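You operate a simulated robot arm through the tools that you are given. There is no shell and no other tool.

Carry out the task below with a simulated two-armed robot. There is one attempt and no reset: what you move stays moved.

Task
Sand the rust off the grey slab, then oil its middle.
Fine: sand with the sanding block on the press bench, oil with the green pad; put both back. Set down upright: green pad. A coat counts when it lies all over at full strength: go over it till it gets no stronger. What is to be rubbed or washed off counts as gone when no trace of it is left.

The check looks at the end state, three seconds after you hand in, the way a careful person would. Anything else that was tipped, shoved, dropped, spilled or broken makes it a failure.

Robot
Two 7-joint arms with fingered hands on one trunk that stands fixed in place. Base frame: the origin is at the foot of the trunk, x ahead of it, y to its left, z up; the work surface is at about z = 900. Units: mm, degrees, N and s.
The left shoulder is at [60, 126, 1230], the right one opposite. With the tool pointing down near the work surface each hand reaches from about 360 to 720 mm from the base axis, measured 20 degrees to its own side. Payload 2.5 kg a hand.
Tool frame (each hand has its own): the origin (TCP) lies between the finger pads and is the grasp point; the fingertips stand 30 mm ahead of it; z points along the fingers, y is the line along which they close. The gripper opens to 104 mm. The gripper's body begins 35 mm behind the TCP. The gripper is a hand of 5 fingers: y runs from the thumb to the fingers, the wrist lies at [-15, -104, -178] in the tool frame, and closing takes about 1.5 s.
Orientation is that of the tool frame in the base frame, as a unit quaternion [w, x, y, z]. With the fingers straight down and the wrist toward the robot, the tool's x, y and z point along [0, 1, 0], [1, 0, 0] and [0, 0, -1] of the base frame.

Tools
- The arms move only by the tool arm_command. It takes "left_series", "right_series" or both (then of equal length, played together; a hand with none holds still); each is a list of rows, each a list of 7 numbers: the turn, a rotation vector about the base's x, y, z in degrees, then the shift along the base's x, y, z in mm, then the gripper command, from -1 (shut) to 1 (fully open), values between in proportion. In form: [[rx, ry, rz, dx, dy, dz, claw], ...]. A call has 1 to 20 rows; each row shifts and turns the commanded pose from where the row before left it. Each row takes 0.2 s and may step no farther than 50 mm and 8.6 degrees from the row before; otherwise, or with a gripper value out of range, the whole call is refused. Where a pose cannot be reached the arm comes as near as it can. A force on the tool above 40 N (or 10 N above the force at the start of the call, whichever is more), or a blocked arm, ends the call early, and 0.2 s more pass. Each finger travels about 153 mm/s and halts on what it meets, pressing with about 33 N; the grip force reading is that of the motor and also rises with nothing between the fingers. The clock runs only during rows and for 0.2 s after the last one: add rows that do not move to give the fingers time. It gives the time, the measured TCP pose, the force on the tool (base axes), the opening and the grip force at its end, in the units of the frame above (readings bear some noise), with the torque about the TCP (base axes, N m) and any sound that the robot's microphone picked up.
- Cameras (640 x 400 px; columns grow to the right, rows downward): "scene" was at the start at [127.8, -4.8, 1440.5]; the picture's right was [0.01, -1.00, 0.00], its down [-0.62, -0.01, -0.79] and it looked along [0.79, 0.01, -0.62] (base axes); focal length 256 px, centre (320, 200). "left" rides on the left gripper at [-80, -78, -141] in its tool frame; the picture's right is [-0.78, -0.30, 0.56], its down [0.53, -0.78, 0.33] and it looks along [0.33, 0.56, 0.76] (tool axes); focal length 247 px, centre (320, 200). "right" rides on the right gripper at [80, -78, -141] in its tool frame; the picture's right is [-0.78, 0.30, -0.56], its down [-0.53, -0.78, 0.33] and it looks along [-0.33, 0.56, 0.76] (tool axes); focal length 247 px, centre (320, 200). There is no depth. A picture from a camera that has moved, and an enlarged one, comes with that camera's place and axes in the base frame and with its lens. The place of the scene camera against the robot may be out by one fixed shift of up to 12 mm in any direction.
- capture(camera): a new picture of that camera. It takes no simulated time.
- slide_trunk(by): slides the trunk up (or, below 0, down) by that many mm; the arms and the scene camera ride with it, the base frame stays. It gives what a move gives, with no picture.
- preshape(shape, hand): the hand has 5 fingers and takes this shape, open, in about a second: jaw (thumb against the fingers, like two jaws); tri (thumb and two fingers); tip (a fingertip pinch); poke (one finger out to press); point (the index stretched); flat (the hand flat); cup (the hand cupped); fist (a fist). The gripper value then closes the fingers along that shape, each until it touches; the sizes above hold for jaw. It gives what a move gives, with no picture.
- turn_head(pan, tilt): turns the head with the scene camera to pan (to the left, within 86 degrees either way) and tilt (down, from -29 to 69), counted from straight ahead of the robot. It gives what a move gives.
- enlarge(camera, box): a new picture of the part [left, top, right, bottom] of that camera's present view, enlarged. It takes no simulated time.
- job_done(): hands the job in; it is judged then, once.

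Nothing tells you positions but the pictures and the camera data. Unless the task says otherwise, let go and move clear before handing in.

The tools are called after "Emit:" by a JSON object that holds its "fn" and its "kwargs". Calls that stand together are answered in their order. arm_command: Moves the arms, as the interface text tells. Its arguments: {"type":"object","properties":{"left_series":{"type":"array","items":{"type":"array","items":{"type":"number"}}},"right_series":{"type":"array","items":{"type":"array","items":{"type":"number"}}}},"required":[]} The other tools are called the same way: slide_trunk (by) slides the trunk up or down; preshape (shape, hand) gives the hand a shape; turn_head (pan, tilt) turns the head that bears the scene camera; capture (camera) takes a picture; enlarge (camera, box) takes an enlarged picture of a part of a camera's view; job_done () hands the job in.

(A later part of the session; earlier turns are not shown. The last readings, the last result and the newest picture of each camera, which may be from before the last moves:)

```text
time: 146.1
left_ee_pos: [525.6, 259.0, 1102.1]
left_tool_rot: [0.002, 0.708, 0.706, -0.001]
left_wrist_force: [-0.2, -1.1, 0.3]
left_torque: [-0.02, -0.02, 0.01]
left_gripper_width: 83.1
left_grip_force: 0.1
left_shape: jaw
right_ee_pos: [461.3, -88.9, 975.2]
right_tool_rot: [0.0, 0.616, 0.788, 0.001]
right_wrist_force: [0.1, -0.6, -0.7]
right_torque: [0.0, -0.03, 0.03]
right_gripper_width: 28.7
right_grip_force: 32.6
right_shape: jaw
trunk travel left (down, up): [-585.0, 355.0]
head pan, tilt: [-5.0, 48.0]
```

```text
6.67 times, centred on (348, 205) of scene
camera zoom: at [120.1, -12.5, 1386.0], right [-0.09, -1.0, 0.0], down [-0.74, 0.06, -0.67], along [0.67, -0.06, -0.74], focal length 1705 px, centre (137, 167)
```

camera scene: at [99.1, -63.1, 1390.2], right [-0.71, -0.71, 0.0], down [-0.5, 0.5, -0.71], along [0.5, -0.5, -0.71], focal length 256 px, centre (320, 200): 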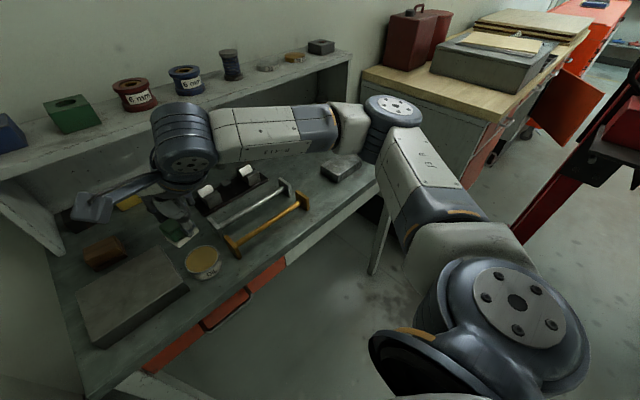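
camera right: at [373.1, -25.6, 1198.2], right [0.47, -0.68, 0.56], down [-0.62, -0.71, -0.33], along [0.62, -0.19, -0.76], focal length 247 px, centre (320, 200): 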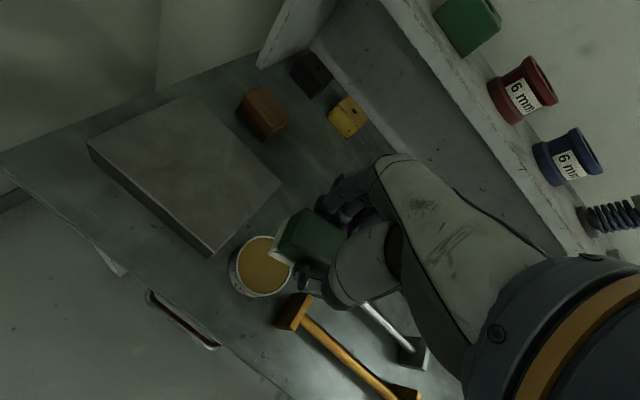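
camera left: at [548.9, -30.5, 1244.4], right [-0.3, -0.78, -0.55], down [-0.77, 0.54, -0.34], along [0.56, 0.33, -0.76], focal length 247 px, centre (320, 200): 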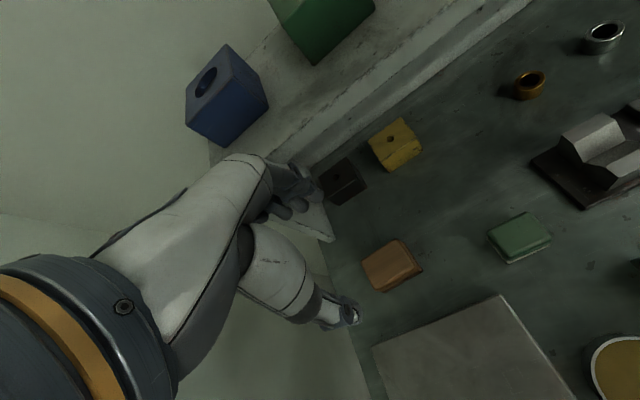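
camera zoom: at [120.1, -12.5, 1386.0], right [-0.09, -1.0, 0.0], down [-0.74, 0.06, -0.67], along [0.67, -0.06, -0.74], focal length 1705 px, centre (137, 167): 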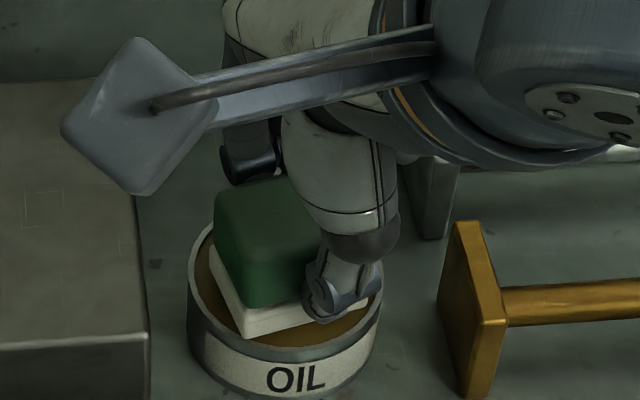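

No contact still. Both views suggest the pad is ~3 mm too far right; correcting and continuing down gently.

Emit:
{"fn": "arm_command", "kwargs": {"right_series": [[0, 0, 0, 0, 2, 0, -1], [0, 0, 0, 0, 0, -1, -1], [0, 0, 0, 0, 0, -1, -1], [0, 0, 0, 0, 0, 0, -1]]}}

Emit:
{"fn": "arm_command", "kwargs": {"right_series": [[0, 0, 0, 0, 0, -1, -1], [0, 0, 0, 0, 0, -1, -1], [0, 0, 0, 0, 0, 0, -1]]}}

Emit:
{"fn": "enlarge", "kwargs": {"camera": "right", "box": [240, 190, 340, 290]}}

Emit:
{"fn": "enlarge", "kwargs": {"camera": "scene", "box": [320, 175, 375, 235]}}

```text
time: 147.1
left_ee_pos: [525.0, 258.3, 1101.3]
left_tool_rot: [0.002, 0.708, 0.706, -0.002]
left_wrist_force: [0.4, 0.0, -0.1]
left_torque: [-0.01, 0.02, -0.03]
left_gripper_width: 83.0
left_grip_force: 0.0
left_shape: jaw
right_ee_pos: [461.5, -88.2, 974.2]
right_tool_rot: [0.0, 0.616, 0.788, 0.0]
right_wrist_force: [0.7, 0.4, -0.7]
right_torque: [0.0, 0.0, 0.02]
right_gripper_width: 28.8
right_grip_force: 33.1
right_shape: jaw
trunk travel left (down, up): [-585.0, 355.0]
head pan, tilt: [-5.0, 48.0]
```

```text
time: 147.9
left_ee_pos: [525.0, 258.3, 1101.8]
left_tool_rot: [0.002, 0.708, 0.706, -0.001]
left_wrist_force: [0.1, 0.1, -0.3]
left_torque: [0.0, -0.02, 0.02]
left_gripper_width: 82.9
left_grip_force: 0.1
left_shape: jaw
right_ee_pos: [460.7, -88.5, 972.2]
right_tool_rot: [0.0, 0.616, 0.788, 0.001]
right_wrist_force: [-0.1, 0.2, 1.2]
right_torque: [-0.01, -0.01, 0.01]
right_gripper_width: 28.9
right_grip_force: 32.8
right_shape: jaw
trunk travel left (down, up): [-585.0, 355.0]
head pan, tilt: [-5.0, 48.0]
```

```text
4.00 times, centred on (290, 240) of right
camera zoom: at [366.8, -28.9, 1113.7], right [0.47, -0.68, 0.56], down [-0.62, -0.71, -0.33], along [0.62, -0.19, -0.76], focal length 988 px, centre (440, 40)
```

zoom: 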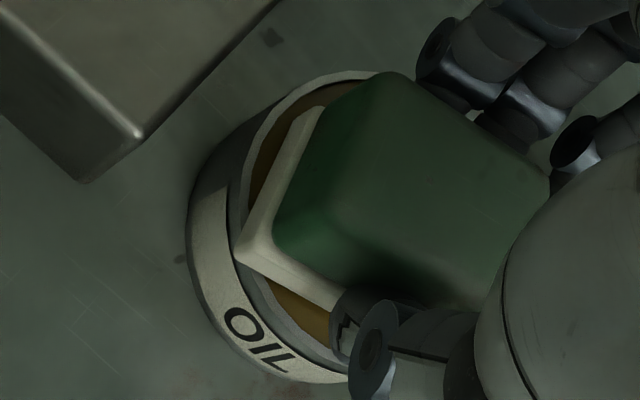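

```text
6.67 times, centred on (348, 205) of scene
camera zoom: at [119.9, -12.5, 1386.1], right [-0.09, -1.0, 0.0], down [-0.74, 0.06, -0.67], along [0.67, -0.06, -0.74], focal length 1705 px, centre (137, 167)
```

zoom: 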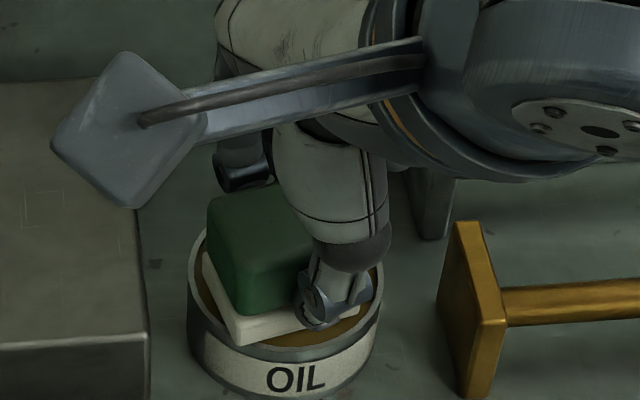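

Light contact: the front-left corner is resting on the rim, so the rim is lower (z≈931) than I thought. I'll lift 4 mm and shift +3 mm forward, −2.5 mm right.

Emit:
{"fn": "arm_command", "kwargs": {"right_series": [[0, 0, 0, 0, 0, 4, -1], [0, 0, 0, 3.2, -2.5, 0, -1], [0, 0, 0, 0, 0, 0, -1], [0, 0, 0, 0, 0, -2, -1], [0, 0, 0, 0, 0, 0, -1]]}}

Emit:
{"fn": "enlarge", "kwargs": {"camera": "right", "box": [240, 190, 340, 290]}}

Emit:
{"fn": "enlarge", "kwargs": {"camera": "scene", "box": [320, 175, 375, 235]}}

```text
time: 149.1
left_ee_pos: [525.3, 258.2, 1101.6]
left_tool_rot: [0.002, 0.708, 0.706, -0.002]
left_wrist_force: [-0.5, -0.4, -0.3]
left_torque: [-0.02, 0.0, -0.01]
left_gripper_width: 83.0
left_grip_force: 0.0
left_shape: jaw
right_ee_pos: [463.6, -90.5, 972.9]
right_tool_rot: [0.0, 0.615, 0.788, 0.0]
right_wrist_force: [0.2, -0.3, -0.3]
right_torque: [0.02, 0.02, 0.0]
right_gripper_width: 28.7
right_grip_force: 33.0
right_shape: jaw
trunk travel left (down, up): [-585.0, 355.0]
head pan, tilt: [-5.0, 48.0]
```

```text
4.00 times, centred on (290, 240) of right
camera zoom: at [370.2, -31.5, 1115.1], right [0.47, -0.68, 0.56], down [-0.62, -0.71, -0.33], along [0.62, -0.19, -0.76], focal length 988 px, centre (440, 40)
```

zoom: 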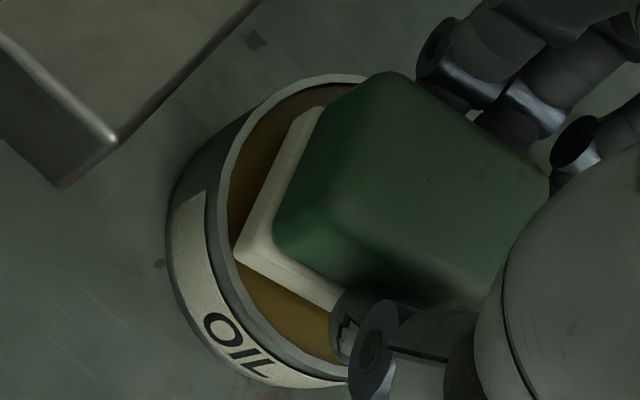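

```text
6.67 times, centred on (348, 205) of scene
camera zoom: at [120.1, -12.5, 1386.0], right [-0.09, -1.0, 0.0], down [-0.74, 0.06, -0.67], along [0.67, -0.06, -0.74], focal length 1705 px, centre (137, 167)
```

zoom: 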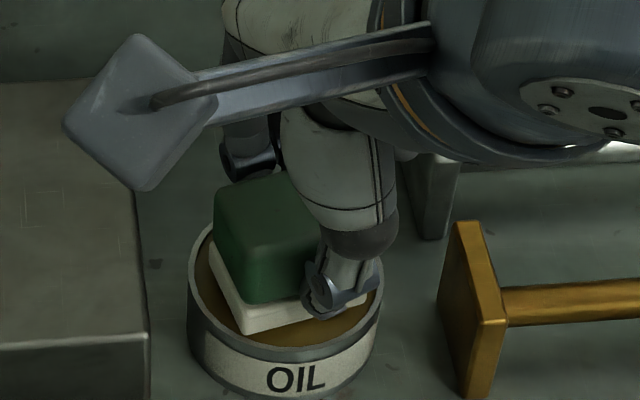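

Now it sits well inside. Down again.

Emit:
{"fn": "arm_command", "kwargs": {"right_series": [[0, 0, 0, 0, 0, -1, -1], [0, 0, 0, 0, 0, -1, -1], [0, 0, 0, 0, 0, -1, -1], [0, 0, 0, 0, 0, 0, -1]]}}

Emit:
{"fn": "arm_command", "kwargs": {"right_series": [[0, 0, 0, 0, 0, -1, -1], [0, 0, 0, 0, 0, -1, -1], [0, 0, 0, 0, 0, 0, -1]]}}

Emit:
{"fn": "enlarge", "kwargs": {"camera": "right", "box": [240, 190, 340, 290]}}

Emit:
{"fn": "enlarge", "kwargs": {"camera": "scene", "box": [320, 175, 375, 235]}}

```text
time: 150.1
left_ee_pos: [524.2, 258.4, 1100.8]
left_tool_rot: [0.002, 0.708, 0.706, -0.002]
left_wrist_force: [0.8, 0.1, -0.2]
left_torque: [0.01, -0.01, 0.05]
left_gripper_width: 83.2
left_grip_force: 0.1
left_shape: jaw
right_ee_pos: [465.7, -90.5, 971.2]
right_tool_rot: [0.001, 0.615, 0.788, 0.001]
right_wrist_force: [-1.5, -0.4, 5.6]
right_torque: [-0.01, -0.07, 0.02]
right_gripper_width: 28.9
right_grip_force: 33.5
right_shape: jaw
trunk travel left (down, up): [-585.0, 355.0]
head pan, tilt: [-5.0, 48.0]
```

```text
time: 150.9
left_ee_pos: [525.3, 259.1, 1101.4]
left_tool_rot: [0.003, 0.708, 0.706, -0.002]
left_wrist_force: [-0.4, -0.4, -0.2]
left_torque: [-0.02, 0.0, 0.03]
left_gripper_width: 83.0
left_grip_force: 0.0
left_shape: jaw
right_ee_pos: [464.9, -89.7, 970.6]
right_tool_rot: [0.002, 0.616, 0.788, 0.003]
right_wrist_force: [-0.7, -0.8, 15.4]
right_torque: [-0.02, -0.13, 0.01]
right_gripper_width: 29.4
right_grip_force: 32.8
right_shape: jaw
trunk travel left (down, up): [-585.0, 355.0]
head pan, tilt: [-5.0, 48.0]
```

```text
4.00 times, centred on (290, 240) of right
camera zoom: at [369.3, -30.8, 1112.0], right [0.47, -0.68, 0.56], down [-0.62, -0.71, -0.34], along [0.62, -0.19, -0.76], focal length 988 px, centre (440, 40)
```

zoom: 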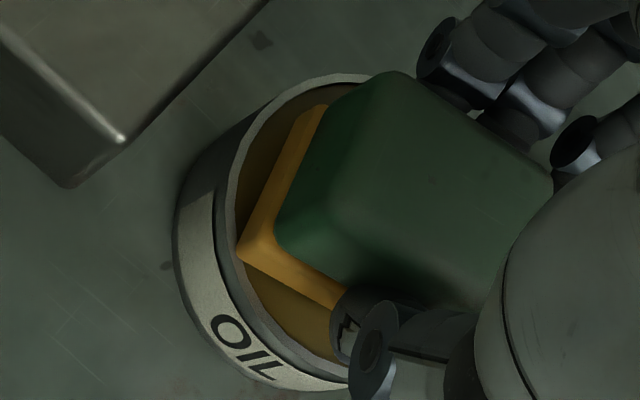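

```text
6.67 times, centred on (348, 205) of scene
camera zoom: at [118.6, -12.4, 1386.3], right [-0.09, -1.0, 0.0], down [-0.74, 0.06, -0.67], along [0.67, -0.06, -0.74], focal length 1705 px, centre (137, 167)
```

zoom: 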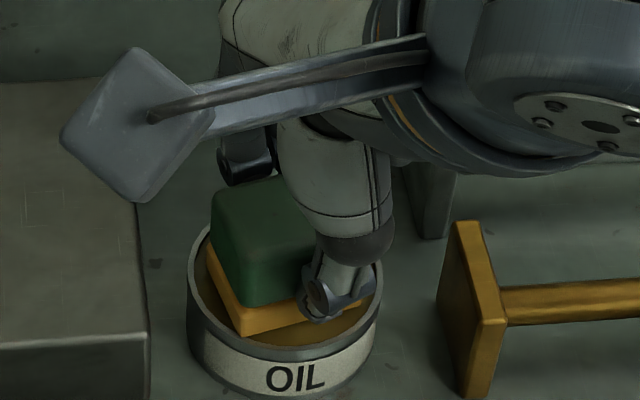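

The felt took up the oil (it turned amber). Lifting straight up and checking the pad and the tin.

Emit:
{"fn": "arm_command", "kwargs": {"right_series": [[0, 0, 0, 0, 0, 5, -1], [0, 0, 0, 0, 0, 10, -1], [0, 0, 0, 0, 0, 25, -1], [0, 0, 0, 0, 0, 30, -1], [0, 0, 0, 0, 0, 0, -1]]}}

Emit:
{"fn": "enlarge", "kwargs": {"camera": "right", "box": [200, 160, 360, 320]}}

Emit:
{"fn": "enlarge", "kwargs": {"camera": "scene", "box": [240, 150, 390, 250]}}

```text
time: 152.1
left_ee_pos: [524.7, 258.5, 1101.1]
left_tool_rot: [0.002, 0.708, 0.706, -0.001]
left_wrist_force: [-0.2, -0.4, 0.0]
left_torque: [0.04, -0.02, 0.02]
left_gripper_width: 83.0
left_grip_force: 0.1
left_shape: jaw
right_ee_pos: [465.2, -89.5, 1039.0]
right_tool_rot: [-0.001, 0.615, 0.788, 0.0]
right_wrist_force: [0.6, 0.1, -0.3]
right_torque: [0.0, -0.01, 0.02]
right_gripper_width: 29.1
right_grip_force: 33.1
right_shape: jaw
trunk travel left (down, up): [-585.0, 355.0]
head pan, tilt: [-5.0, 48.0]
```

```text
2.50 times, centred on (280, 240) of right
camera zoom: at [371.5, -29.8, 1179.8], right [0.48, -0.68, 0.56], down [-0.62, -0.71, -0.33], along [0.62, -0.19, -0.76], focal length 617 px, centre (420, 100)
```

zoom: 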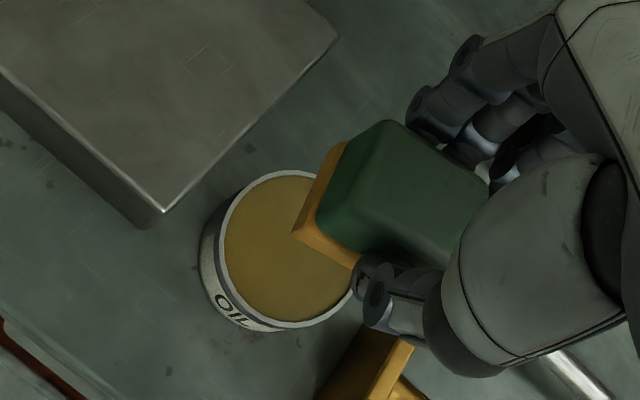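

```text
4.00 times, centred on (315, 200) of scene
camera zoom: at [120.1, -12.5, 1386.0], right [-0.09, -1.0, 0.0], down [-0.74, 0.06, -0.67], along [0.67, -0.06, -0.74], focal length 1023 px, centre (340, 200)
```

zoom: 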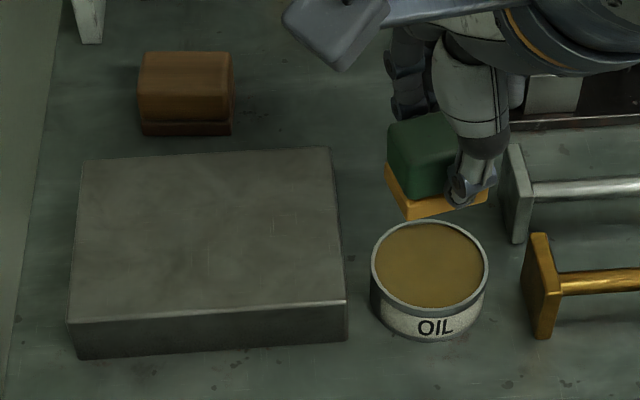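

The pad is loaded and the tin is undisturbed. Moving over the slab's middle (500, 32) with yaw ≈35°.

Emit:
{"fn": "arm_command", "kwargs": {"right_series": [[0, 0, 4, 6, 24, -4, -1], [0, 0, 4, 7, 24, -4, -1], [0, 0, 4, 7, 24, -4, -1], [0, 0, 4, 7, 24, -4, -1], [0, 0, 4, 6, 24, -4, -1], [0, 0, 0, 0, 0, 0, -1]]}}

Emit:
{"fn": "enlarge", "kwargs": {"camera": "scene", "box": [240, 150, 390, 250]}}

Emit:
{"fn": "capture", "kwargs": {"camera": "right"}}

```text
time: 153.5
left_ee_pos: [524.7, 258.4, 1100.7]
left_tool_rot: [0.002, 0.709, 0.705, -0.001]
left_wrist_force: [0.7, 0.3, 0.4]
left_torque: [0.03, 0.0, -0.01]
left_gripper_width: 83.0
left_grip_force: 0.1
left_shape: jaw
right_ee_pos: [496.9, 29.2, 1021.2]
right_tool_rot: [0.0, 0.469, 0.883, 0.0]
right_wrist_force: [0.0, 0.8, -1.1]
right_torque: [0.0, 0.02, -0.01]
right_gripper_width: 29.1
right_grip_force: 33.7
right_shape: jaw
trunk travel left (down, up): [-585.0, 355.0]
head pan, tilt: [-5.0, 48.0]
```

```text
4.00 times, centred on (315, 200) of scene
camera zoom: at [120.0, -12.5, 1386.0], right [-0.09, -1.0, 0.0], down [-0.74, 0.06, -0.67], along [0.67, -0.06, -0.74], focal length 1023 px, centre (340, 200)
```

zoom: 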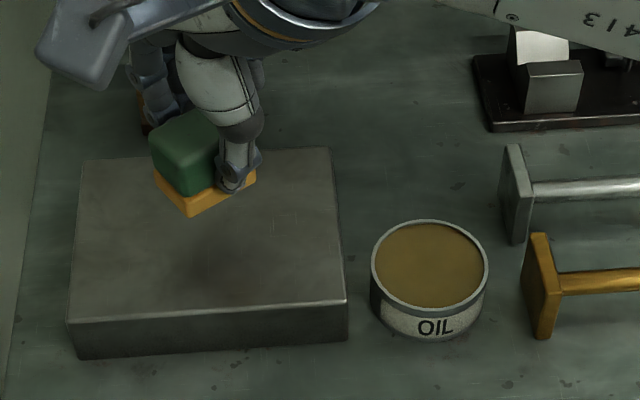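

```text
taken
camera right: at [389.2, 51.9, 1162.2], right [0.68, -0.48, 0.56], down [-0.34, -0.88, -0.33], along [0.65, 0.03, -0.76], focal length 247 px, centre (320, 200)
```

right: 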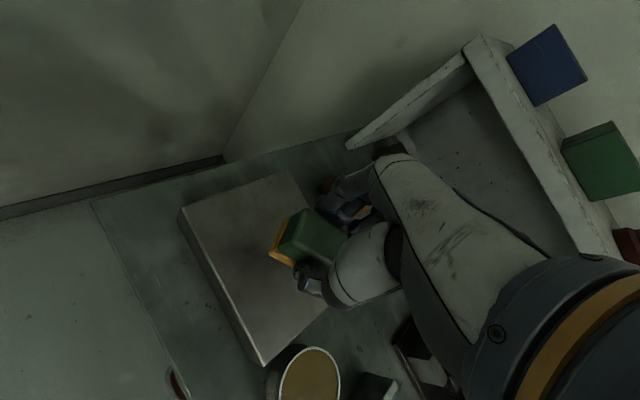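

Over the middle. Lowering gently onto the slab.

Emit:
{"fn": "arm_command", "kwargs": {"right_series": [[0, 0, 0, 1, 1, -20, -1], [0, 0, 0, 0, 0, -13, -1], [0, 0, 0, 0, 0, -3, -1], [0, 0, 0, 0, 0, 0, -1]]}}

Emit:
{"fn": "arm_command", "kwargs": {"right_series": [[0, 0, 0, 0, 0, -1, -1], [0, 0, 0, 0, 0, -1, -1], [0, 0, 0, 0, 0, -1, -1], [0, 0, 0, 0, 0, 0, -1]]}}

```text
time: 154.5
left_ee_pos: [524.8, 258.7, 1100.7]
left_tool_rot: [0.002, 0.708, 0.706, -0.002]
left_wrist_force: [0.6, 0.4, 0.7]
left_torque: [-0.04, 0.0, -0.04]
left_gripper_width: 83.1
left_grip_force: 0.1
left_shape: jaw
right_ee_pos: [498.5, 29.9, 984.2]
right_tool_rot: [0.0, 0.469, 0.883, -0.001]
right_wrist_force: [-0.6, 0.3, -0.4]
right_torque: [0.01, 0.0, 0.0]
right_gripper_width: 29.3
right_grip_force: 33.0
right_shape: jaw
trunk travel left (down, up): [-585.0, 355.0]
head pan, tilt: [-5.0, 48.0]
```

```text
time: 155.5
left_ee_pos: [523.8, 258.3, 1102.7]
left_tool_rot: [0.002, 0.708, 0.706, -0.001]
left_wrist_force: [-0.6, -0.8, 0.3]
left_torque: [0.01, 0.0, -0.03]
left_gripper_width: 83.1
left_grip_force: 0.0
left_shape: jaw
right_ee_pos: [499.0, 31.0, 982.6]
right_tool_rot: [0.001, 0.469, 0.883, 0.001]
right_wrist_force: [-2.4, -2.1, 9.5]
right_torque: [0.06, -0.09, -0.04]
right_gripper_width: 28.9
right_grip_force: 33.5
right_shape: jaw
trunk travel left (down, up): [-585.0, 355.0]
head pan, tilt: [-5.0, 48.0]
```

About 9 N. First strokes over the front half of the middle.

Emit:
{"fn": "arm_command", "kwargs": {"right_series": [[0, 0, 0, 0, -16, 0, -1], [0, 0, 0, 0, -17, 0, -1], [0, 0, 0, -11, 0, 0, -1], [0, 0, 0, 0, 16, 0, -1], [0, 0, 0, 0, 16, 0, -1], [0, 0, 0, 0, 17, 0, -1], [0, 0, 0, 0, 17, 0, -1], [0, 0, 0, -11, 0, 0, -1], [0, 0, 0, 0, -17, 0, -1], [0, 0, 0, 0, -17, 0, -1], [0, 0, 0, 0, -16, 0, -1], [0, 0, 0, 0, -16, 0, -1], [0, 0, 0, 11, 0, 0, -1], [0, 0, 0, 11, 0, 0, -1], [0, 0, 0, 0, 17, 0, -1], [0, 0, 0, 0, 16, 0, -1]]}}

Emit:
{"fn": "enlarge", "kwargs": {"camera": "scene", "box": [240, 150, 390, 250]}}

Emit:
{"fn": "capture", "kwargs": {"camera": "right"}}

```text
time: 158.9
left_ee_pos: [522.7, 257.5, 1102.0]
left_tool_rot: [0.002, 0.708, 0.706, -0.001]
left_wrist_force: [0.3, 0.0, -0.7]
left_torque: [-0.03, 0.02, 0.02]
left_gripper_width: 83.1
left_grip_force: 0.0
left_shape: jaw
right_ee_pos: [498.9, 30.7, 980.7]
right_tool_rot: [0.002, 0.47, 0.883, 0.001]
right_wrist_force: [0.9, -6.4, 15.5]
right_torque: [-0.03, -0.07, -0.05]
right_gripper_width: 30.2
right_grip_force: 32.9
right_shape: jaw
trunk travel left (down, up): [-585.0, 355.0]
head pan, tilt: [-5.0, 48.0]
```

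```text
4.00 times, centred on (315, 200) of scene
camera zoom: at [118.7, -13.2, 1386.2], right [-0.09, -1.0, 0.0], down [-0.74, 0.07, -0.67], along [0.67, -0.06, -0.74], focal length 1023 px, centre (340, 200)
```

zoom: 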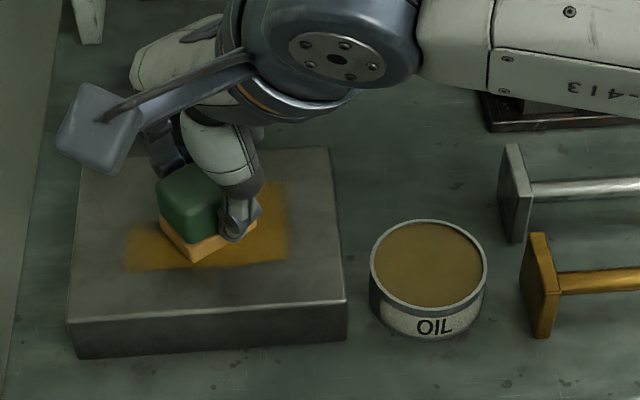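

```text
taken
camera right: at [389.4, 54.2, 1121.8], right [0.68, -0.48, 0.56], down [-0.34, -0.88, -0.33], along [0.65, 0.03, -0.76], focal length 247 px, centre (320, 200)
```

right: 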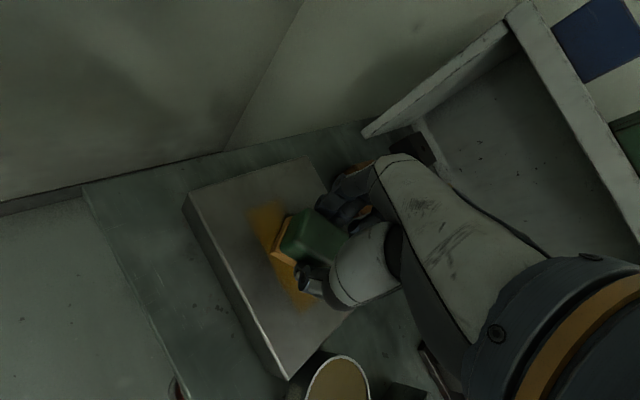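

The oil goes on well. Now the back half of the middle.

Emit:
{"fn": "arm_command", "kwargs": {"right_series": [[0, 0, 0, 0, 16, 0, -1], [0, 0, 0, 0, 17, 0, -1], [0, 0, 0, 11, 0, 0, -1], [0, 0, 0, 0, -17, 0, -1], [0, 0, 0, 0, -17, 0, -1], [0, 0, 0, 0, -16, 0, -1], [0, 0, 0, 0, -16, 0, -1], [0, 0, 0, 11, 0, 0, -1], [0, 0, 0, 0, 16, 0, -1], [0, 0, 0, 0, 16, 0, -1], [0, 0, 0, 0, 17, 0, -1], [0, 0, 0, 0, 17, 0, -1], [0, 0, 0, -11, 0, 0, -1], [0, 0, 0, -11, 0, 0, -1], [0, 0, 0, 0, -17, 0, -1], [0, 0, 0, 0, -16, 0, -1]]}}

Emit:
{"fn": "enlarge", "kwargs": {"camera": "scene", "box": [240, 150, 390, 250]}}

Emit:
{"fn": "capture", "kwargs": {"camera": "right"}}

```text
time: 162.3
left_ee_pos: [524.4, 258.0, 1101.2]
left_tool_rot: [0.002, 0.708, 0.706, -0.002]
left_wrist_force: [0.4, -0.4, 0.7]
left_torque: [0.0, -0.01, 0.0]
left_gripper_width: 83.1
left_grip_force: 0.1
left_shape: jaw
right_ee_pos: [497.2, 31.1, 980.9]
right_tool_rot: [0.0, 0.469, 0.883, 0.001]
right_wrist_force: [0.5, 2.4, 8.0]
right_torque: [0.19, -0.15, 0.03]
right_gripper_width: 30.0
right_grip_force: 33.3
right_shape: jaw
trunk travel left (down, up): [-585.0, 355.0]
head pan, tilt: [-5.0, 48.0]
```

```text
4.00 times, centred on (315, 200) of scene
camera zoom: at [119.3, -12.2, 1386.1], right [-0.09, -1.0, 0.0], down [-0.74, 0.06, -0.67], along [0.67, -0.06, -0.74], focal length 1023 px, centre (340, 200)
```

zoom: 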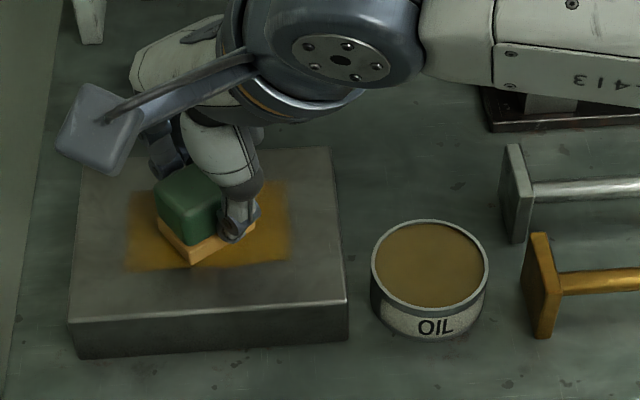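

```text
taken
camera right: at [388.7, 54.4, 1122.3], right [0.68, -0.48, 0.56], down [-0.34, -0.88, -0.33], along [0.65, 0.04, -0.76], focal length 247 px, centre (320, 200)
```

right: 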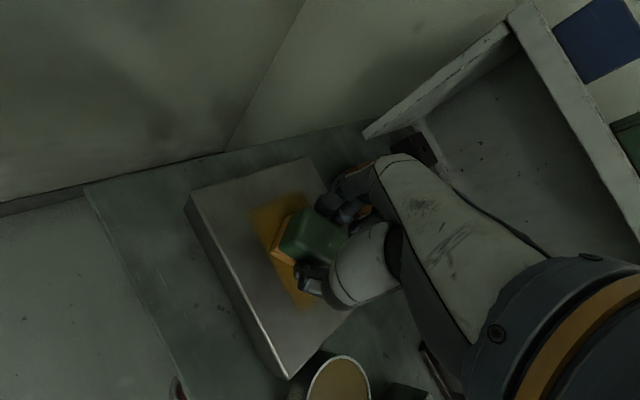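

The oil shows a clear rectangular middle zone. Lifting to inspect how even it is.

Emit:
{"fn": "arm_command", "kwargs": {"right_series": [[0, 0, 0, 0, 0, 10, -1], [0, 0, 0, 0, 0, 30, -1], [0, 0, 0, 0, 0, 40, -1], [0, 0, 0, 10, -40, 20, -1], [0, 0, 0, 10, -45, 0, -1], [0, 0, 0, 5, -45, 0, -1], [0, 0, 0, 0, 0, 0, -1]]}}

Emit:
{"fn": "enlarge", "kwargs": {"camera": "scene", "box": [240, 170, 350, 250]}}

Emit:
{"fn": "capture", "kwargs": {"camera": "right"}}

```text
time: 163.9
left_ee_pos: [524.7, 259.5, 1101.8]
left_tool_rot: [0.002, 0.709, 0.706, -0.002]
left_wrist_force: [0.2, 0.1, -0.1]
left_torque: [0.01, 0.0, 0.0]
left_gripper_width: 83.0
left_grip_force: 0.0
left_shape: jaw
right_ee_pos: [524.1, -100.1, 1082.6]
right_tool_rot: [0.0, 0.47, 0.883, -0.001]
right_wrist_force: [-0.8, -0.6, -0.9]
right_torque: [0.01, -0.01, -0.01]
right_gripper_width: 29.6
right_grip_force: 32.5
right_shape: jaw
trunk travel left (down, up): [-585.0, 355.0]
head pan, tilt: [-5.0, 48.0]
```

```text
5.00 times, centred on (295, 210) of scene
camera zoom: at [120.1, -12.4, 1386.0], right [-0.09, -1.0, 0.0], down [-0.74, 0.06, -0.67], along [0.67, -0.06, -0.74], focal length 1279 px, centre (445, 150)
```

zoom: 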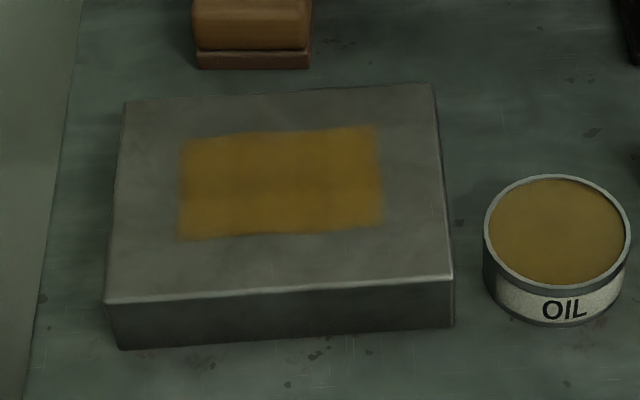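

```text
taken
camera right: at [415.9, -76.6, 1224.4], right [0.68, -0.48, 0.56], down [-0.34, -0.88, -0.33], along [0.65, 0.03, -0.76], focal length 247 px, centre (320, 200)
```

right: 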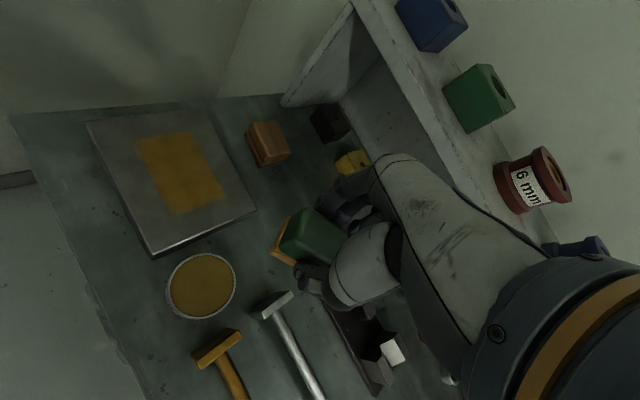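

A clean rectangular middle zone appears. Zooming to check evenness and edges.

Emit:
{"fn": "enlarge", "kwargs": {"camera": "scene", "box": [266, 190, 326, 222]}}

Emit:
{"fn": "enlarge", "kwargs": {"camera": "right", "box": [110, 110, 250, 230]}}

Emit:
{"fn": "enlarge", "kwargs": {"camera": "right", "box": [250, 190, 350, 290]}}

```text
10.67 times, centred on (296, 206) of scene
camera zoom: at [120.1, -12.4, 1386.0], right [-0.09, -1.0, 0.0], down [-0.74, 0.06, -0.67], along [0.67, -0.06, -0.74], focal length 2728 px, centre (576, 136)
```

zoom: 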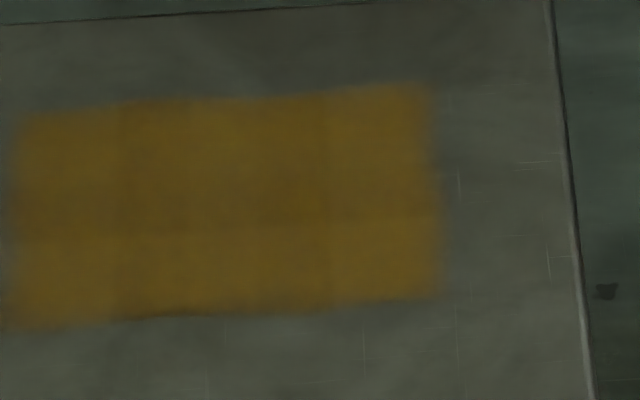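

```text
3.33 times, centred on (180, 170) of right
camera zoom: at [415.9, -76.6, 1224.4], right [0.68, -0.48, 0.56], down [-0.34, -0.88, -0.33], along [0.65, 0.03, -0.76], focal length 823 px, centre (787, 300)
```

zoom: 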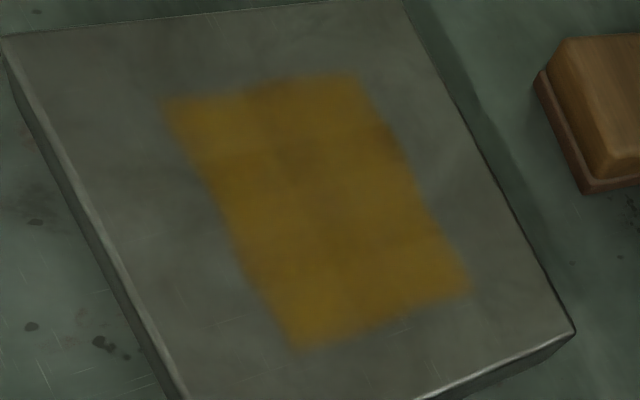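

```text
4.00 times, centred on (300, 240) of right
camera zoom: at [415.9, -76.6, 1224.4], right [0.68, -0.48, 0.56], down [-0.34, -0.88, -0.33], along [0.65, 0.03, -0.76], focal length 988 px, centre (400, 40)
```

zoom: 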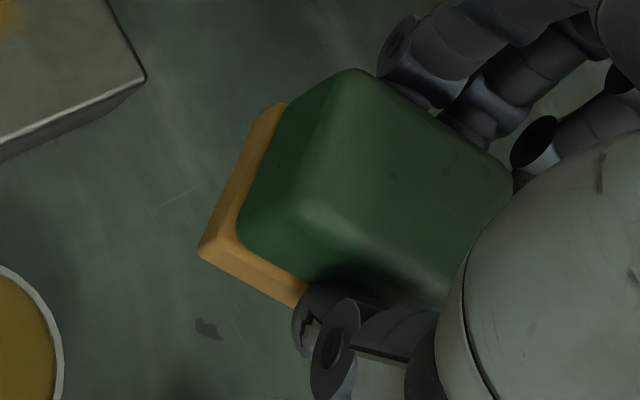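

Coverage is complete but the ends look a little lighter than the centre, so another full pass is needed, wider in y. The felt is paler too; I'll do a second pass first and see if it strengthens.

Emit:
{"fn": "arm_command", "kwargs": {"right_series": [[0, 0, 0, -5, 40, 0, -1], [0, 0, 0, -8, 40, 0, -1], [0, 0, 0, -8, 40, -10, -1], [0, 0, 0, -4, 14, -40, -1], [0, 0, 0, 0, 0, -35, -1], [0, 0, 0, 0, 0, -12, -1], [0, 0, 0, 0, 0, 0, -1]]}}

Emit:
{"fn": "arm_command", "kwargs": {"right_series": [[0, 0, 0, 0, 0, -1, -1], [0, 0, 0, 0, 0, -1, -1], [0, 0, 0, 0, 0, -1, -1], [0, 0, 0, 0, 0, 0, -1]]}}

```text
time: 165.5
left_ee_pos: [525.1, 257.7, 1100.7]
left_tool_rot: [0.003, 0.708, 0.706, -0.001]
left_wrist_force: [-0.5, 0.0, -0.7]
left_torque: [-0.01, 0.03, 0.01]
left_gripper_width: 83.1
left_grip_force: 0.0
left_shape: jaw
right_ee_pos: [500.0, 33.3, 982.7]
right_tool_rot: [0.0, 0.47, 0.883, -0.001]
right_wrist_force: [0.2, -0.2, -1.0]
right_torque: [0.0, -0.01, 0.02]
right_gripper_width: 29.6
right_grip_force: 33.0
right_shape: jaw
trunk travel left (down, up): [-585.0, 355.0]
head pan, tilt: [-5.0, 48.0]
```

```text
time: 166.5
left_ee_pos: [525.4, 257.9, 1102.0]
left_tool_rot: [0.003, 0.709, 0.706, -0.002]
left_wrist_force: [0.7, 0.7, 0.9]
left_torque: [0.03, 0.01, 0.0]
left_gripper_width: 82.9
left_grip_force: 0.0
left_shape: jaw
right_ee_pos: [499.1, 34.4, 981.5]
right_tool_rot: [0.001, 0.469, 0.883, 0.001]
right_wrist_force: [-0.1, -1.8, 4.4]
right_torque: [0.02, -0.04, -0.01]
right_gripper_width: 29.6
right_grip_force: 33.1
right_shape: jaw
trunk travel left (down, up): [-585.0, 355.0]
head pan, tilt: [-5.0, 48.0]
```

Light contact; pressing 1 mm more and running a wide pass.

Emit:
{"fn": "arm_command", "kwargs": {"right_series": [[0, 0, 0, 0, 14, -1, -1], [0, 0, 0, 0, 14, 0, -1], [0, 0, 0, 0, 14, 0, -1], [0, 0, 0, -12, 0, 0, -1], [0, 0, 0, 0, -14, 0, -1], [0, 0, 0, 0, -14, 0, -1], [0, 0, 0, 0, -14, 0, -1], [0, 0, 0, 0, -14, 0, -1], [0, 0, 0, 0, -14, 0, -1], [0, 0, 0, 0, -14, 0, -1], [0, 0, 0, -12, 0, 0, -1], [0, 0, 0, 0, 14, 0, -1], [0, 0, 0, 0, 14, 0, -1], [0, 0, 0, 0, 14, 0, -1], [0, 0, 0, 0, 14, 0, -1], [0, 0, 0, 0, 14, 0, -1], [0, 0, 0, 0, 14, 0, -1]]}}

```text
time: 170.1
left_ee_pos: [523.8, 258.5, 1102.4]
left_tool_rot: [0.002, 0.708, 0.706, -0.001]
left_wrist_force: [0.1, -1.0, 0.2]
left_torque: [0.01, -0.02, 0.0]
left_gripper_width: 83.1
left_grip_force: 0.1
left_shape: jaw
right_ee_pos: [472.9, 77.8, 980.2]
right_tool_rot: [0.001, 0.469, 0.883, 0.001]
right_wrist_force: [0.8, -5.4, 17.0]
right_torque: [-0.04, -0.16, -0.04]
right_gripper_width: 30.2
right_grip_force: 32.5
right_shape: jaw
trunk travel left (down, up): [-585.0, 355.0]
head pan, tilt: [-5.0, 48.0]
```

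Went as planned. Continuing over the centre and back lines.

Emit:
{"fn": "arm_command", "kwargs": {"right_series": [[0, 0, 0, 12, 0, 0, -1], [0, 0, 0, 12, 0, 0, -1], [0, 0, 0, 0, -14, 0, -1], [0, 0, 0, 0, -14, 0, -1], [0, 0, 0, 0, -14, 0, -1], [0, 0, 0, 0, -14, 0, -1], [0, 0, 0, 0, -14, 0, -1], [0, 0, 0, 0, -14, 0, -1], [0, 0, 0, 12, 0, 0, -1], [0, 0, 0, 0, 14, 0, -1], [0, 0, 0, 0, 14, 0, -1], [0, 0, 0, 0, 14, 0, -1], [0, 0, 0, 0, 14, 0, -1], [0, 0, 0, 0, 14, 0, -1], [0, 0, 0, 0, 14, 0, -1], [0, 0, 0, 12, 0, 0, -1]]}}

```text
time: 173.5
left_ee_pos: [522.7, 257.7, 1102.6]
left_tool_rot: [0.003, 0.708, 0.706, -0.001]
left_wrist_force: [-0.2, -1.4, 0.2]
left_torque: [0.0, -0.02, -0.03]
left_gripper_width: 83.2
left_grip_force: 0.1
left_shape: jaw
right_ee_pos: [519.5, 79.1, 980.0]
right_tool_rot: [-0.001, 0.467, 0.884, 0.002]
right_wrist_force: [-7.3, -0.5, 16.5]
right_torque: [0.05, 0.09, 0.05]
right_gripper_width: 30.7
right_grip_force: 32.7
right_shape: jaw
trunk travel left (down, up): [-585.0, 355.0]
head pan, tilt: [-5.0, 48.0]
```

Emit:
{"fn": "arm_command", "kwargs": {"right_series": [[0, 0, 0, 0, -14, 0, -1], [0, 0, 0, 0, -14, 0, -1], [0, 0, 0, 0, -14, 0, -1], [0, 0, 0, 0, -14, 0, -1], [0, 0, 0, 0, -14, 0, -1], [0, 0, 0, 0, -14, 0, -1], [0, 0, 0, -12, 0, 0, -1], [0, 0, 0, -12, 0, 0, -1], [0, 0, 0, 0, 0, 15, -1], [0, 0, 0, 0, -10, 40, -1], [0, 0, 0, 5, -30, 35, -1], [0, 0, 0, 5, -40, 20, -1], [0, 0, 0, 5, -40, 0, -1], [0, 0, 0, 0, 0, 0, -1]]}}

Emit:
{"fn": "enlarge", "kwargs": {"camera": "scene", "box": [240, 170, 350, 250]}}

Emit:
{"fn": "capture", "kwargs": {"camera": "right"}}

```text
time: 176.5
left_ee_pos: [526.2, 258.2, 1101.6]
left_tool_rot: [0.002, 0.708, 0.707, -0.002]
left_wrist_force: [-0.6, -0.1, 0.9]
left_torque: [0.03, 0.01, -0.04]
left_gripper_width: 83.1
left_grip_force: 0.1
left_shape: jaw
right_ee_pos: [514.0, -128.8, 1088.9]
right_tool_rot: [0.0, 0.469, 0.883, 0.0]
right_wrist_force: [-0.6, -0.4, -1.1]
right_torque: [0.0, 0.0, -0.04]
right_gripper_width: 30.4
right_grip_force: 32.8
right_shape: jaw
trunk travel left (down, up): [-585.0, 355.0]
head pan, tilt: [-5.0, 48.0]
```

```text
5.00 times, centred on (295, 210) of scene
camera zoom: at [120.1, -12.4, 1386.0], right [-0.09, -1.0, 0.0], down [-0.74, 0.06, -0.67], along [0.67, -0.06, -0.74], focal length 1279 px, centre (445, 150)
```

zoom: 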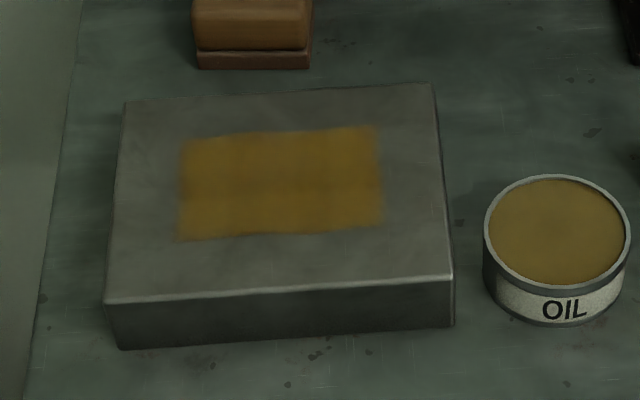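

```text
taken
camera right: at [405.8, -105.6, 1230.2], right [0.68, -0.48, 0.56], down [-0.34, -0.88, -0.33], along [0.65, 0.03, -0.76], focal length 247 px, centre (320, 200)
```

right: 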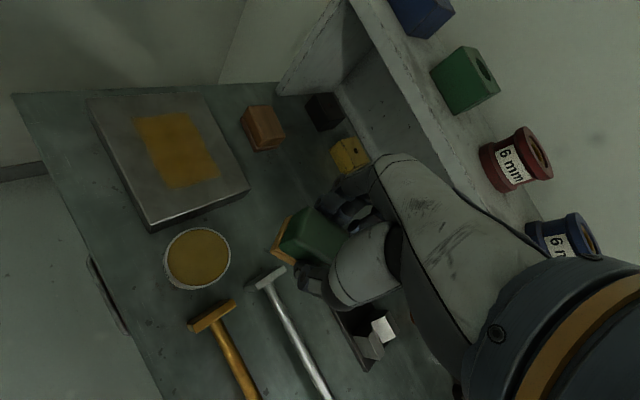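

Emit:
{"fn": "enlarge", "kwargs": {"camera": "scene", "box": [266, 190, 326, 222]}}

Emit:
{"fn": "enlarge", "kwargs": {"camera": "right", "box": [110, 90, 250, 210]}}

Emit:
{"fn": "enlarge", "kwargs": {"camera": "right", "box": [250, 190, 350, 290]}}

```text
10.67 times, centred on (296, 206) of scene
camera zoom: at [120.1, -12.4, 1386.0], right [-0.09, -1.0, 0.0], down [-0.74, 0.06, -0.67], along [0.67, -0.06, -0.74], focal length 2728 px, centre (576, 136)
```

zoom: 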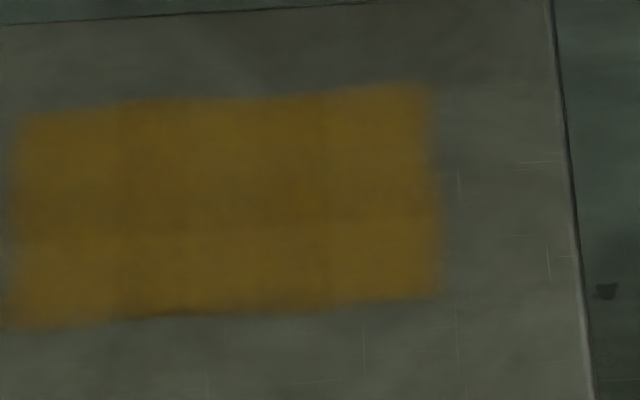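

```text
3.33 times, centred on (180, 150) of right
camera zoom: at [405.8, -105.6, 1230.2], right [0.68, -0.48, 0.56], down [-0.34, -0.88, -0.33], along [0.65, 0.03, -0.76], focal length 823 px, centre (787, 367)
```

zoom: 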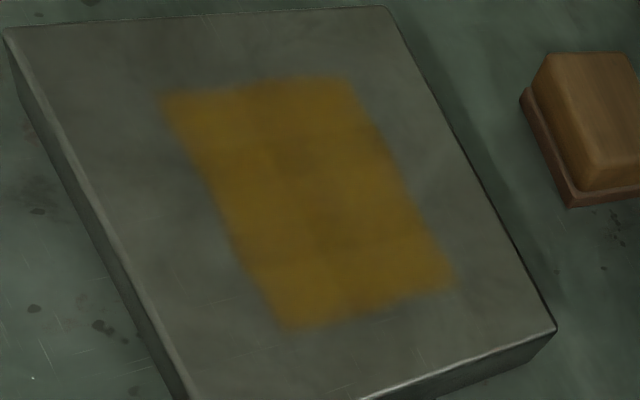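

```text
4.00 times, centred on (300, 240) of right
camera zoom: at [405.8, -105.6, 1230.2], right [0.68, -0.48, 0.56], down [-0.34, -0.88, -0.33], along [0.65, 0.03, -0.76], focal length 988 px, centre (400, 40)
```

zoom: 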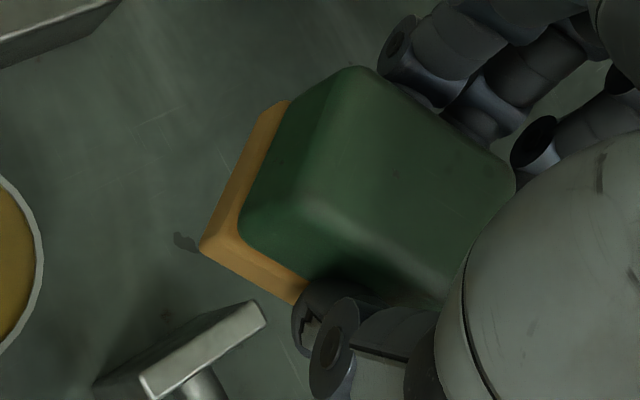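

The coat looks unchanged from before the second pass, which suggests saturation, but the felt is a bit paler. To be sure of full strength I'll re-dip at the known pose and go over once more.

Emit:
{"fn": "arm_command", "kwargs": {"right_series": [[0, 0, -5, -12, 10, 0, -1], [0, 0, -5, -12, 10, -20, -1], [0, 0, -5, -12, 10, -25, -1], [0, 0, -5, -13, 9, -25, -1], [0, 0, 0, 0, 0, -20, -1], [0, 0, 0, 0, 0, -10, -1], [0, 0, 0, 0, 0, 0, -1]]}}

Emit:
{"fn": "enlarge", "kwargs": {"camera": "right", "box": [220, 180, 360, 320]}}

Emit:
{"fn": "enlarge", "kwargs": {"camera": "scene", "box": [320, 175, 375, 235]}}

```text
time: 178.1
left_ee_pos: [523.8, 258.4, 1101.5]
left_tool_rot: [0.002, 0.708, 0.706, -0.002]
left_wrist_force: [0.9, 0.1, 0.5]
left_torque: [-0.01, -0.02, 0.01]
left_gripper_width: 83.1
left_grip_force: 0.0
left_shape: jaw
right_ee_pos: [463.2, -88.6, 989.3]
right_tool_rot: [0.0, 0.616, 0.788, 0.0]
right_wrist_force: [0.2, 0.5, -0.4]
right_torque: [-0.01, -0.01, 0.0]
right_gripper_width: 29.8
right_grip_force: 32.5
right_shape: jaw
trunk travel left (down, up): [-585.0, 355.0]
head pan, tilt: [-5.0, 48.0]
```

```text
2.86 times, centred on (290, 250) of right
camera zoom: at [369.4, -29.7, 1131.2], right [0.47, -0.68, 0.56], down [-0.62, -0.71, -0.33], along [0.62, -0.19, -0.76], focal length 706 px, centre (406, 57)
```

zoom: 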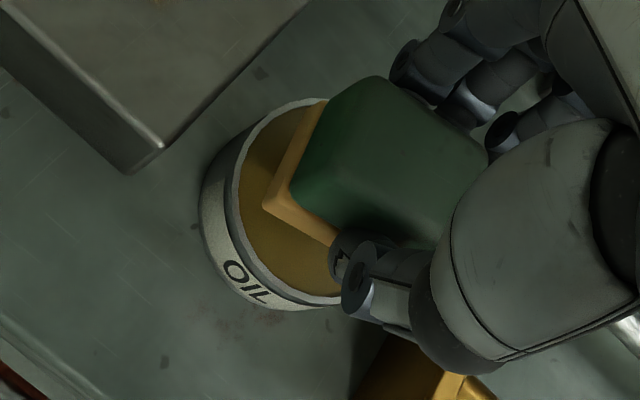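

```text
6.67 times, centred on (348, 205) of scene
camera zoom: at [120.1, -12.5, 1386.0], right [-0.09, -1.0, 0.0], down [-0.74, 0.06, -0.67], along [0.67, -0.06, -0.74], focal length 1705 px, centre (137, 167)
```

zoom: 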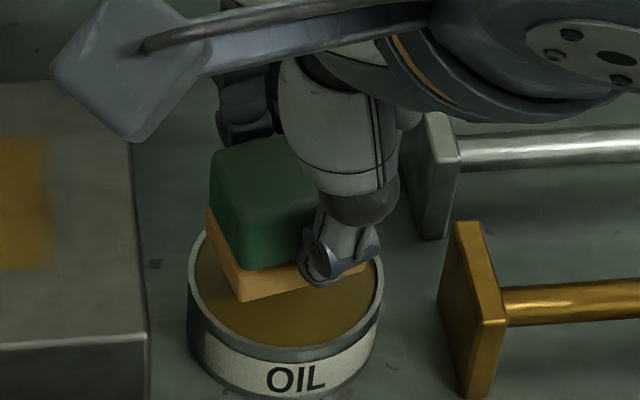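

The pad sits the same in the hand. Nudging 1 mm right and dipping again.

Emit:
{"fn": "arm_command", "kwargs": {"right_series": [[0, 0, 0, 0.5, -1, -6, -1], [0, 0, 0, 0, 0, -5, -1], [0, 0, 0, 0, 0, -3, -1], [0, 0, 0, 0, 0, 0, -1]]}}

Emit:
{"fn": "enlarge", "kwargs": {"camera": "right", "box": [240, 190, 340, 290]}}

Emit:
{"fn": "enlarge", "kwargs": {"camera": "scene", "box": [320, 175, 375, 235]}}

```text
time: 179.1
left_ee_pos: [525.6, 258.8, 1101.9]
left_tool_rot: [0.002, 0.709, 0.706, -0.001]
left_wrist_force: [0.3, 0.3, 0.4]
left_torque: [-0.01, 0.04, -0.02]
left_gripper_width: 83.1
left_grip_force: 0.0
left_shape: jaw
right_ee_pos: [465.3, -90.2, 976.1]
right_tool_rot: [0.0, 0.616, 0.788, -0.001]
right_wrist_force: [0.3, 0.0, -0.7]
right_torque: [-0.01, 0.05, 0.0]
right_gripper_width: 30.0
right_grip_force: 32.8
right_shape: jaw
trunk travel left (down, up): [-585.0, 355.0]
head pan, tilt: [-5.0, 48.0]
```

```text
4.00 times, centred on (290, 240) of right
camera zoom: at [371.1, -30.7, 1116.6], right [0.47, -0.68, 0.56], down [-0.62, -0.71, -0.33], along [0.62, -0.19, -0.76], focal length 988 px, centre (440, 40)
```

zoom: 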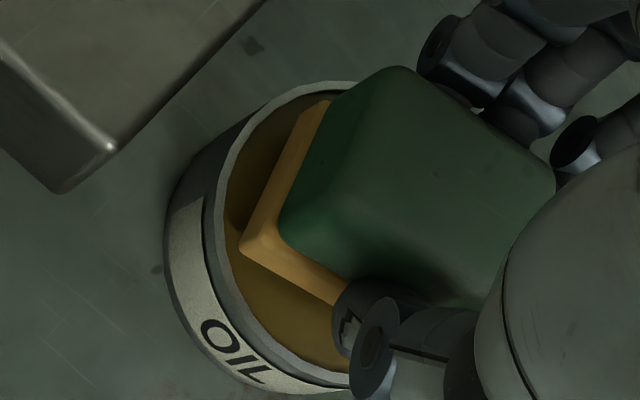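

```text
6.67 times, centred on (348, 205) of scene
camera zoom: at [120.1, -12.5, 1386.0], right [-0.09, -1.0, 0.0], down [-0.74, 0.06, -0.67], along [0.67, -0.06, -0.74], focal length 1705 px, centre (137, 167)
```

zoom: 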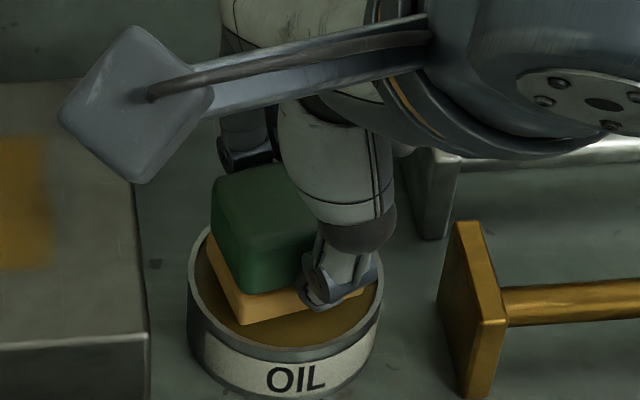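

Shifting back 1.5 mm to match the earlier dip, then down.

Emit:
{"fn": "arm_command", "kwargs": {"right_series": [[0, 0, 0, -1.7, 0.3, 0, -1], [0, 0, 0, 0, 0, -2, -1], [0, 0, 0, 0, 0, -1, -1], [0, 0, 0, 0, 0, -1, -1], [0, 0, 0, 0, 0, 0, -1]]}}

Emit:
{"fn": "arm_command", "kwargs": {"right_series": [[0, 0, 0, 0, 0, -1, -1], [0, 0, 0, 0, 0, -1, -1], [0, 0, 0, 0, 0, 0, -1]]}}

Emit:
{"fn": "enlarge", "kwargs": {"camera": "right", "box": [240, 190, 340, 290]}}

```text
time: 180.3
left_ee_pos: [524.8, 259.5, 1101.9]
left_tool_rot: [0.002, 0.708, 0.706, -0.001]
left_wrist_force: [0.3, 0.1, -0.1]
left_torque: [0.01, -0.02, -0.02]
left_gripper_width: 83.1
left_grip_force: 0.0
left_shape: jaw
right_ee_pos: [464.5, -88.9, 972.2]
right_tool_rot: [0.001, 0.616, 0.788, 0.001]
right_wrist_force: [0.0, -0.1, 0.7]
right_torque: [-0.03, 0.0, 0.03]
right_gripper_width: 30.2
right_grip_force: 32.9
right_shape: jaw
trunk travel left (down, up): [-585.0, 355.0]
head pan, tilt: [-5.0, 48.0]
```

```text
time: 181.1
left_ee_pos: [523.2, 258.2, 1102.6]
left_tool_rot: [0.002, 0.708, 0.706, -0.001]
left_wrist_force: [-1.6, -0.2, -0.4]
left_torque: [-0.02, 0.0, 0.0]
left_gripper_width: 83.2
left_grip_force: 0.2
left_shape: jaw
right_ee_pos: [462.5, -88.6, 970.1]
right_tool_rot: [0.002, 0.616, 0.788, 0.002]
right_wrist_force: [-0.5, -1.0, 7.8]
right_torque: [-0.02, -0.09, 0.01]
right_gripper_width: 30.0
right_grip_force: 32.3
right_shape: jaw
trunk travel left (down, up): [-585.0, 355.0]
head pan, tilt: [-5.0, 48.0]
```

```text
4.00 times, centred on (290, 240) of right
camera zoom: at [368.5, -29.7, 1111.5], right [0.47, -0.68, 0.56], down [-0.62, -0.71, -0.34], along [0.62, -0.19, -0.76], focal length 988 px, centre (440, 40)
```

zoom: 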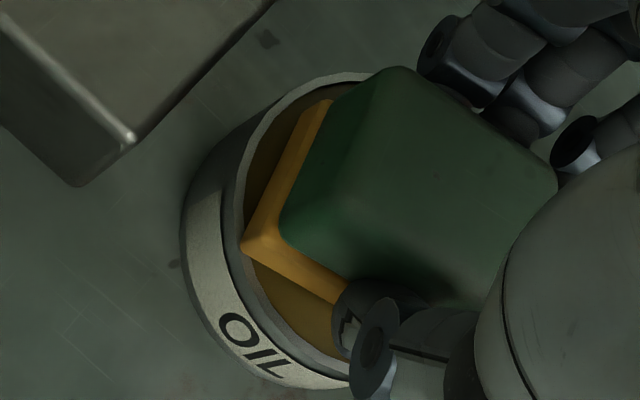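

Felt is saturated again. Lifting and going back to the slab.

Emit:
{"fn": "arm_command", "kwargs": {"right_series": [[0, 0, 0, 0, 0, 5, -1], [0, 0, 0, 0, 0, 10, -1], [0, 0, 0, 0, 0, 25, -1], [0, 0, 0, 0, 0, 20, -1], [0, 0, 4, 7, 24, 0, -1], [0, 0, 4, 7, 25, 0, -1], [0, 0, 4, 8, 25, 0, -1], [0, 0, 4, 8, 25, 0, -1], [0, 0, 4, 7, 24, 0, -1], [0, 0, 0, 0, 0, -25, -1], [0, 0, 0, 0, 0, -18, -1], [0, 0, 0, 0, 0, 0, -1]]}}

Emit:
{"fn": "enlarge", "kwargs": {"camera": "scene", "box": [240, 150, 390, 250]}}

```text
time: 183.7
left_ee_pos: [524.9, 259.3, 1101.0]
left_tool_rot: [0.001, 0.708, 0.706, -0.002]
left_wrist_force: [0.6, 0.6, -0.3]
left_torque: [-0.01, -0.01, -0.02]
left_gripper_width: 82.9
left_grip_force: 0.1
left_shape: jaw
right_ee_pos: [499.8, 34.1, 985.9]
right_tool_rot: [0.0, 0.47, 0.883, 0.001]
right_wrist_force: [0.4, 0.3, -0.4]
right_torque: [0.02, 0.01, 0.01]
right_gripper_width: 29.5
right_grip_force: 32.7
right_shape: jaw
trunk travel left (down, up): [-585.0, 355.0]
head pan, tilt: [-5.0, 48.0]
```

```text
4.00 times, centred on (315, 200) of scene
camera zoom: at [120.0, -12.4, 1386.0], right [-0.09, -1.0, 0.0], down [-0.74, 0.06, -0.67], along [0.67, -0.06, -0.74], focal length 1023 px, centre (340, 200)
```

zoom: 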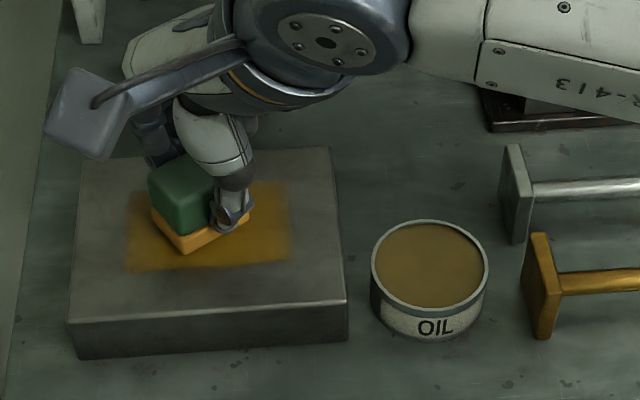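

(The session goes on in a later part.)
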